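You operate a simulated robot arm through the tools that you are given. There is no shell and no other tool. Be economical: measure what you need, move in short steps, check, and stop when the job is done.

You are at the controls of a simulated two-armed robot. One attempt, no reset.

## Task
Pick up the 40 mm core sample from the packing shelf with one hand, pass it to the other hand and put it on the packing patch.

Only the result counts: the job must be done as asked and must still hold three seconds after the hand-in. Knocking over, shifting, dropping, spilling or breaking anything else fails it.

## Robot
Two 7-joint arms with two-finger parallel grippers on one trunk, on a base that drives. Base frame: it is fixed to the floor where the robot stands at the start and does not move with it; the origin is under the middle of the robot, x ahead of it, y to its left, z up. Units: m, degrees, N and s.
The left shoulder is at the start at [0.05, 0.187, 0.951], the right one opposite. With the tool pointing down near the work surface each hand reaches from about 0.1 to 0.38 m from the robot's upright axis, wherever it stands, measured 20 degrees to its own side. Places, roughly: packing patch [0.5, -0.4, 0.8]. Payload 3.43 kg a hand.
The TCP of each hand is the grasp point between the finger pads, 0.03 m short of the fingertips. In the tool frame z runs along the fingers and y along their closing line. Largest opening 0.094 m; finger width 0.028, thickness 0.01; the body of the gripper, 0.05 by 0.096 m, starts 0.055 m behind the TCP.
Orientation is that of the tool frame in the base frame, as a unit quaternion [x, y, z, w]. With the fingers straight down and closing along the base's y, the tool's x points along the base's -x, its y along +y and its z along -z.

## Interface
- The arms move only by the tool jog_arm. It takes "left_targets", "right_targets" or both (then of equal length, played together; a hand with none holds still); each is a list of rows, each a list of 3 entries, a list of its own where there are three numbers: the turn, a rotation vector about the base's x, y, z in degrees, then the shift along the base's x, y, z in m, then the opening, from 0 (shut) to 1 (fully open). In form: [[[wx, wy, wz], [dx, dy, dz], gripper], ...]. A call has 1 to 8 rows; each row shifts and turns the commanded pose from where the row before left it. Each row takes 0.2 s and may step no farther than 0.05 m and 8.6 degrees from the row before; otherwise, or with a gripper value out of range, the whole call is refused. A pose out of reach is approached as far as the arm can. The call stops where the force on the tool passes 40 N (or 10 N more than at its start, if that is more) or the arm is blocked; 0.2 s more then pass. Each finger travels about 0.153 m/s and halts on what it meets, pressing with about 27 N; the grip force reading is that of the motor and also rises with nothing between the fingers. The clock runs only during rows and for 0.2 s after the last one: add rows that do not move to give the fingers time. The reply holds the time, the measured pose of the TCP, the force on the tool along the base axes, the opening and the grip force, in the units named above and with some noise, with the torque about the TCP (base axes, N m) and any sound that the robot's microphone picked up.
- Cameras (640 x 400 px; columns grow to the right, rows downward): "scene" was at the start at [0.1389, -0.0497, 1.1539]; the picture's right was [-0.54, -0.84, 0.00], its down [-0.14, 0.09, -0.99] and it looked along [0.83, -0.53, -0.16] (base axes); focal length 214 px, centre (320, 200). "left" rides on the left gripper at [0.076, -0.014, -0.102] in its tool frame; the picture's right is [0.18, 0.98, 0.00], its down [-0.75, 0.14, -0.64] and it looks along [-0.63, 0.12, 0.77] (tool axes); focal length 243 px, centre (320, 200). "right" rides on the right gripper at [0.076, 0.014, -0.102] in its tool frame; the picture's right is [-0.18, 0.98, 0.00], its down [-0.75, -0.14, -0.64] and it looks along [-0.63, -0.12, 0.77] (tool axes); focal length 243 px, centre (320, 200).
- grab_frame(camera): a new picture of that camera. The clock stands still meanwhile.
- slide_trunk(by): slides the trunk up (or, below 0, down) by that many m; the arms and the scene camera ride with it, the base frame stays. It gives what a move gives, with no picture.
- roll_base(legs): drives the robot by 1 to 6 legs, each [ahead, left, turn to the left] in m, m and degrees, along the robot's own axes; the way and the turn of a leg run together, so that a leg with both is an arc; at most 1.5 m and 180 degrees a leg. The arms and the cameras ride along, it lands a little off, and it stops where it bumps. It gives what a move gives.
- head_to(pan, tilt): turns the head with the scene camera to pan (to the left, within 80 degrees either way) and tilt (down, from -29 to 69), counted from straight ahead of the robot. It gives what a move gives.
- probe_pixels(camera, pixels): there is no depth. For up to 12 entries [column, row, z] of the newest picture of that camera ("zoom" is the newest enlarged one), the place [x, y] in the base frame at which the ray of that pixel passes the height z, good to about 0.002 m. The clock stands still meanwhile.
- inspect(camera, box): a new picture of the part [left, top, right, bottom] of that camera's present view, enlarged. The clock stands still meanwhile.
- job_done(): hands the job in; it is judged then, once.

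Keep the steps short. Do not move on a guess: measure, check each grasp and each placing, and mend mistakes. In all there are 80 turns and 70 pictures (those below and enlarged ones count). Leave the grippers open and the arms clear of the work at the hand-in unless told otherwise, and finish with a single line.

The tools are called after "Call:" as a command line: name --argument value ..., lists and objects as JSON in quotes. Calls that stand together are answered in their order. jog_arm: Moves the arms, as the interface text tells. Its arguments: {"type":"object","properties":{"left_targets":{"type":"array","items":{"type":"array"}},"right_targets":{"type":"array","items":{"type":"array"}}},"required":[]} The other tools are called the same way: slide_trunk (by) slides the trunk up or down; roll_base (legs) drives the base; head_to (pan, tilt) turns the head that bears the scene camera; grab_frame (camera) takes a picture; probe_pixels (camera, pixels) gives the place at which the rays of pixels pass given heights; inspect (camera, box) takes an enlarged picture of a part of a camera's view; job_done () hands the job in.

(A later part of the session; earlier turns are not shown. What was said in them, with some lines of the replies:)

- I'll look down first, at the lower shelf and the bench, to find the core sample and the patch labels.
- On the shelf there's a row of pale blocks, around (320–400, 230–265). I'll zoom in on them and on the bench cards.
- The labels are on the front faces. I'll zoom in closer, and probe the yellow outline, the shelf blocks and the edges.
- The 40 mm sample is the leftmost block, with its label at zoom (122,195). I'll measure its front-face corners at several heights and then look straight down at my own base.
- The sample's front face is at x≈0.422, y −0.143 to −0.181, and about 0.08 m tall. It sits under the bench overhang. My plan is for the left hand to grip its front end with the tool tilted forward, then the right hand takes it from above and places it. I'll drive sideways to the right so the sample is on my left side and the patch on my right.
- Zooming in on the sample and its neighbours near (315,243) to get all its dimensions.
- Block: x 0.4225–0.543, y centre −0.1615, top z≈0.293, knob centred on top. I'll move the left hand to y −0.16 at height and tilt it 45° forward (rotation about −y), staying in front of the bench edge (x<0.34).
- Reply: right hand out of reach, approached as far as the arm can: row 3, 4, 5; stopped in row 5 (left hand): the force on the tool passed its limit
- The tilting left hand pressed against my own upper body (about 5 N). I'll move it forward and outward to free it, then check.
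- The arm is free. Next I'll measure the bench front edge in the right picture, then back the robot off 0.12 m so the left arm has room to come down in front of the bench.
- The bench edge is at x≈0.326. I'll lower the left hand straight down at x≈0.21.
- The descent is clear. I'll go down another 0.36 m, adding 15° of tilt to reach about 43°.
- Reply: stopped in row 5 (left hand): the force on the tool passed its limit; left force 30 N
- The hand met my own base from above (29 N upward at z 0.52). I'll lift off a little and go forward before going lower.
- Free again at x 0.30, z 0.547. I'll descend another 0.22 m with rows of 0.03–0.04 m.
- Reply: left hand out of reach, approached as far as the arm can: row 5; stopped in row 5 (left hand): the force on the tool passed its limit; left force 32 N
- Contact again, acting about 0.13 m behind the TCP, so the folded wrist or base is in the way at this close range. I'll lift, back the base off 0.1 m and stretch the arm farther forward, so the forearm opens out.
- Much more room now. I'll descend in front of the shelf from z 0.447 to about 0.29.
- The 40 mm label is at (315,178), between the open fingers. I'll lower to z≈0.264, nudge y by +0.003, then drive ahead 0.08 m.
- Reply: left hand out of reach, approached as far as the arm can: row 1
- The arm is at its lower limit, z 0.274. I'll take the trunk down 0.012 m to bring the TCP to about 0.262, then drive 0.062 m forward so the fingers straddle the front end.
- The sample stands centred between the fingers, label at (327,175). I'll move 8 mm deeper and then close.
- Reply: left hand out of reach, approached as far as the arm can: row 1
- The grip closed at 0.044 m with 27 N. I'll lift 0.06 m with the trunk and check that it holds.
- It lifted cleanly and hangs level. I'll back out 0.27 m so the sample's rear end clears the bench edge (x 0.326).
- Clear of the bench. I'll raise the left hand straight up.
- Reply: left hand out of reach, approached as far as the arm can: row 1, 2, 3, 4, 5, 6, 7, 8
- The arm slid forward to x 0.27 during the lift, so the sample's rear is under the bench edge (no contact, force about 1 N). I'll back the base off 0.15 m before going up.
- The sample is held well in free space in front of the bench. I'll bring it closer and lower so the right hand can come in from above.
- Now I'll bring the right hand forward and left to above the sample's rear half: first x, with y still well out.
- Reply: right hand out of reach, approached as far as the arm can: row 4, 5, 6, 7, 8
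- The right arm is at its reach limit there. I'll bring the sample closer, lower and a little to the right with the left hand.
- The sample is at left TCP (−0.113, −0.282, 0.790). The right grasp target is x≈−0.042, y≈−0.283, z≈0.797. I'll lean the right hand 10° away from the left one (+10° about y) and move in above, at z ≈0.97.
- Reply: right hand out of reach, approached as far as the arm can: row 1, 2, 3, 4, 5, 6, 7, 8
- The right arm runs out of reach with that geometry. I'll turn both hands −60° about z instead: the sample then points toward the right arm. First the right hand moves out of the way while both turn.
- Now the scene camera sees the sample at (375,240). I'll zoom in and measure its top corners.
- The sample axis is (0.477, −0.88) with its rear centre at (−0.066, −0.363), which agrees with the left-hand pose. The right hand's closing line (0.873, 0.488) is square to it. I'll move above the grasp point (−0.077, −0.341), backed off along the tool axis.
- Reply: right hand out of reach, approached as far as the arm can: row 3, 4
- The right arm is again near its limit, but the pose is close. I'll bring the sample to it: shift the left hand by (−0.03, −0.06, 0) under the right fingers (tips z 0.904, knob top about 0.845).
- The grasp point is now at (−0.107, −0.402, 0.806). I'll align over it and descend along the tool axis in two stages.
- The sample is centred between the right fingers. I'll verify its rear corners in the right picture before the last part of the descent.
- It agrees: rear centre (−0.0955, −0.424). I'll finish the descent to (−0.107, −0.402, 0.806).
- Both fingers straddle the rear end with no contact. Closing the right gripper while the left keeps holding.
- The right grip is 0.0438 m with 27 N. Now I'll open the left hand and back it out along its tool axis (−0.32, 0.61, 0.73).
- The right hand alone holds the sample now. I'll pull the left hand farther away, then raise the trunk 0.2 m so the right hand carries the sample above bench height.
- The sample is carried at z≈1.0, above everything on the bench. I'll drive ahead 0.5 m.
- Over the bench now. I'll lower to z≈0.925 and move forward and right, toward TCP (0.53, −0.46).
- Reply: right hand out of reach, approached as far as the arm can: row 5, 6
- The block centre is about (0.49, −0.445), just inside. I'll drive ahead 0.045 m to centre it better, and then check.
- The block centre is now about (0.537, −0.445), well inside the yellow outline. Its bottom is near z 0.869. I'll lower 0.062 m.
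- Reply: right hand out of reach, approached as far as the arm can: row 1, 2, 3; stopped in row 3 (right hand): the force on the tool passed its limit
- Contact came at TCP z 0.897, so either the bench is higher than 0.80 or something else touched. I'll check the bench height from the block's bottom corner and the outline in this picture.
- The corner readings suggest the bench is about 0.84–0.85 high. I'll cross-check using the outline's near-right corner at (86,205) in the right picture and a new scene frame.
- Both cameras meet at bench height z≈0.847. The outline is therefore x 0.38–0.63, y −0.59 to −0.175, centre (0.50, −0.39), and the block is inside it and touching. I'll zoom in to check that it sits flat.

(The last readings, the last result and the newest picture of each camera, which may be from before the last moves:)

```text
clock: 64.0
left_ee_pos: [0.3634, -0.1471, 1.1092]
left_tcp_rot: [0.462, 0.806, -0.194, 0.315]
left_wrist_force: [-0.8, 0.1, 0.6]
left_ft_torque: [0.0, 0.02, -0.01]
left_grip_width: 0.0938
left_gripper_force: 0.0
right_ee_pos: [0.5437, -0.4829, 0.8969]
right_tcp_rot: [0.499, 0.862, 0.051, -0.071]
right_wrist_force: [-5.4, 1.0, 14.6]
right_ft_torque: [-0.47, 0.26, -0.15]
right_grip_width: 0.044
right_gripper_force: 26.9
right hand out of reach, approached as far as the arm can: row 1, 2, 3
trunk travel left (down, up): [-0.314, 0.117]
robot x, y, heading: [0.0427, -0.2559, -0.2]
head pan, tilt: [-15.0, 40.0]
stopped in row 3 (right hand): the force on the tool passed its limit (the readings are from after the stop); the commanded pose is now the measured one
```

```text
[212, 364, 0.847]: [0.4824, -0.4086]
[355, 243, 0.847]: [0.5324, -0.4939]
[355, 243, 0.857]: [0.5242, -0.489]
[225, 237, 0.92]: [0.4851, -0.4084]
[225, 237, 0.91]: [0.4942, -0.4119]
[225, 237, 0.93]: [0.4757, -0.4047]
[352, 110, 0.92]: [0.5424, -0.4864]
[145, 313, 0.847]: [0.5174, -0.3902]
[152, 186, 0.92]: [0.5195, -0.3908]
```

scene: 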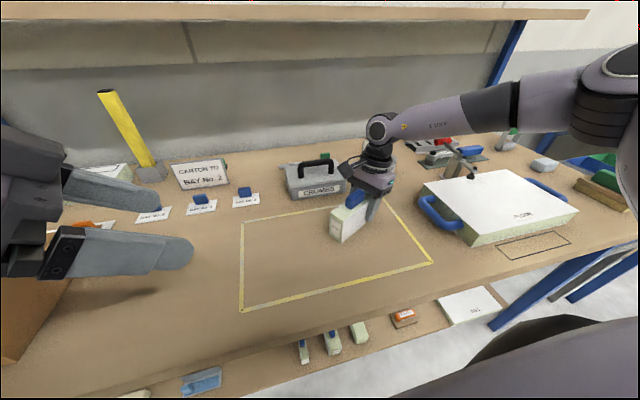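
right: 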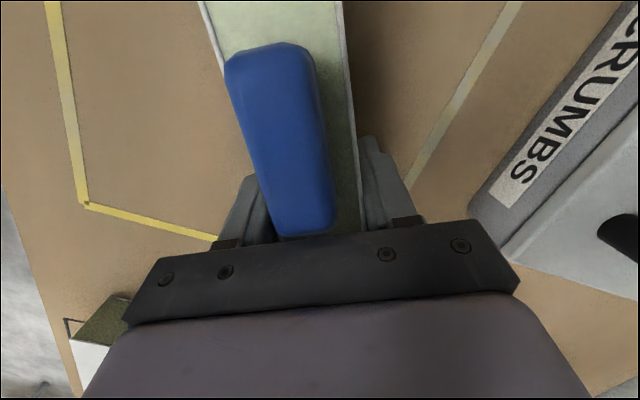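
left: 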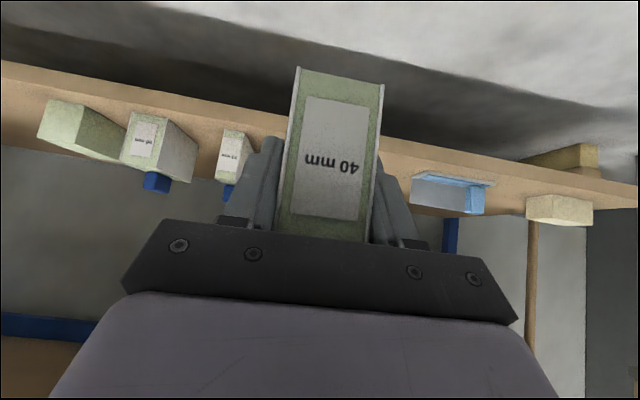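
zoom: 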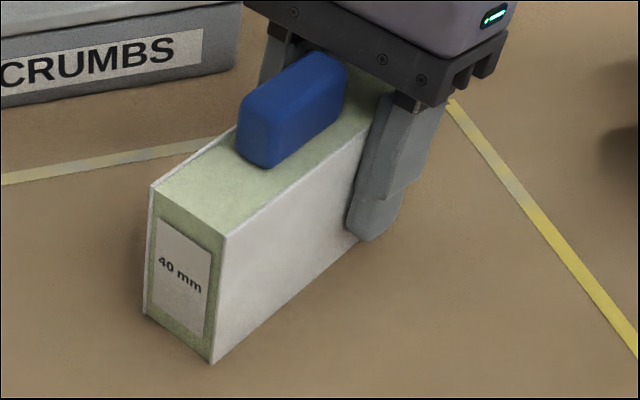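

The bottom edge runs parallel to the block axis at bench height, so it sits flat, with a 15 N contact force. I'll release it slowly and back the right hand out along its tool axis.

Call:
jog_arm --right_targets '[[[0, 0, 0], [0, 0, 0], 0.5], [[0, 0, 0], [0, 0, 0], 0.8], [[0, 0, 0], [0, 0, 0], 1], [[0, 0, 0], [0, 0, 0], 1], [[0, 0, 0], [0.0017, -0.003, 0.02], 1], [[0, 0, 0], [0.0025, -0.0045, 0.03], 1], [[0, 0, 0], [0.0025, -0.0045, 0.03], 1], [[0, 0, 0], [0.0025, -0.0045, 0.03], 1]]'

Call:
inspect --camera "scene" --box '[230, 120, 450, 300]'

```text
clock: 65.8
left_ee_pos: [0.3641, -0.147, 1.1077]
left_tcp_rot: [0.463, 0.806, -0.195, 0.313]
left_wrist_force: [1.0, -0.2, -0.4]
left_ft_torque: [0.02, 0.0, 0.02]
left_grip_width: 0.094
left_gripper_force: 0.1
right_ee_pos: [0.5521, -0.5009, 1.0037]
right_tcp_rot: [0.498, 0.863, 0.05, -0.072]
right_wrist_force: [-0.2, 0.6, 0.6]
right_ft_torque: [-0.04, -0.01, 0.01]
right_grip_width: 0.0941
right_gripper_force: 0.0
trunk travel left (down, up): [-0.314, 0.117]
robot x, y, heading: [0.0434, -0.2531, 0.0]
head pan, tilt: [-15.0, 40.0]
```

```text
2.22 times, centred on (340, 210) of scene
```

zoom: 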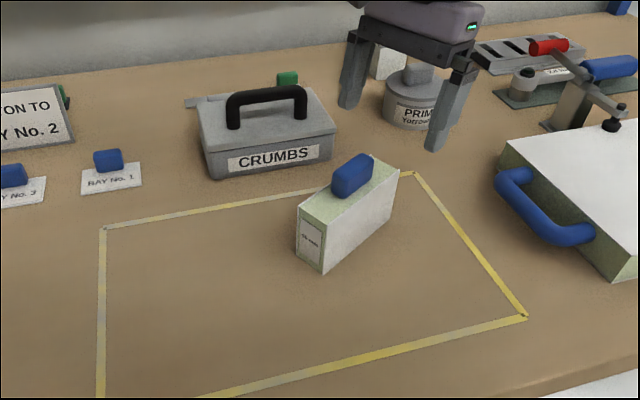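

The sample stands upright inside the outline. I'll raise the right hand more and back the robot away, then take a last look.

Call:
slide_trunk --by 0.08

Call:
roll_base --legs '[[-0.3, 0, 0]]'

Call:
grab_frame --camera "scene"

```text
clock: 66.9
left_ee_pos: [0.3651, -0.1477, 1.1883]
left_tcp_rot: [0.463, 0.806, -0.195, 0.314]
left_wrist_force: [0.4, -0.2, -0.4]
left_ft_torque: [-0.01, -0.02, 0.01]
left_grip_width: 0.0943
left_gripper_force: 0.1
right_ee_pos: [0.5541, -0.5002, 1.0832]
right_tcp_rot: [0.498, 0.862, 0.05, -0.074]
right_wrist_force: [-0.4, -0.2, -0.3]
right_ft_torque: [-0.02, 0.01, -0.01]
right_grip_width: 0.094
right_gripper_force: 0.1
trunk travel left (down, up): [-0.394, 0.037]
robot x, y, heading: [0.0413, -0.2508, 0.2]
head pan, tilt: [-15.0, 40.0]
```

```text
clock: 69.0
left_ee_pos: [0.0722, -0.1483, 1.1879]
left_tcp_rot: [0.465, 0.804, -0.196, 0.314]
left_wrist_force: [0.0, -1.0, 0.6]
left_ft_torque: [0.01, 0.02, 0.02]
left_grip_width: 0.0939
left_gripper_force: 0.0
right_ee_pos: [0.2582, -0.5016, 1.0844]
right_tcp_rot: [0.501, 0.861, 0.05, -0.073]
right_wrist_force: [-0.9, -0.2, 0.1]
right_ft_torque: [-0.01, -0.01, 0.02]
right_grip_width: 0.0942
right_gripper_force: 0.0
trunk travel left (down, up): [-0.394, 0.037]
robot x, y, heading: [-0.253, -0.2565, -0.3]
head pan, tilt: [-15.0, 40.0]
```

```text
8 pictures are left
```

scene: 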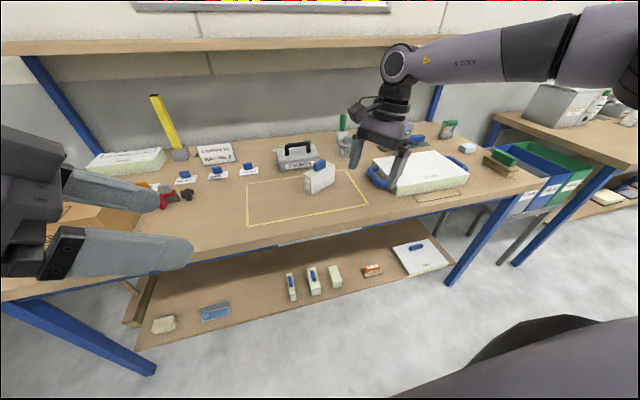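

The sample stands on the patch at (320,175), nothing else on the shelf or bench has moved, the grippers are open and the arms are clear. Handing in.

Call:
job_done

```text
The job is handed in.
```

The left hand picked up the 40 mm core sample and passed it to the right hand, which stood it upright inside the packing patch; the job is handed in.
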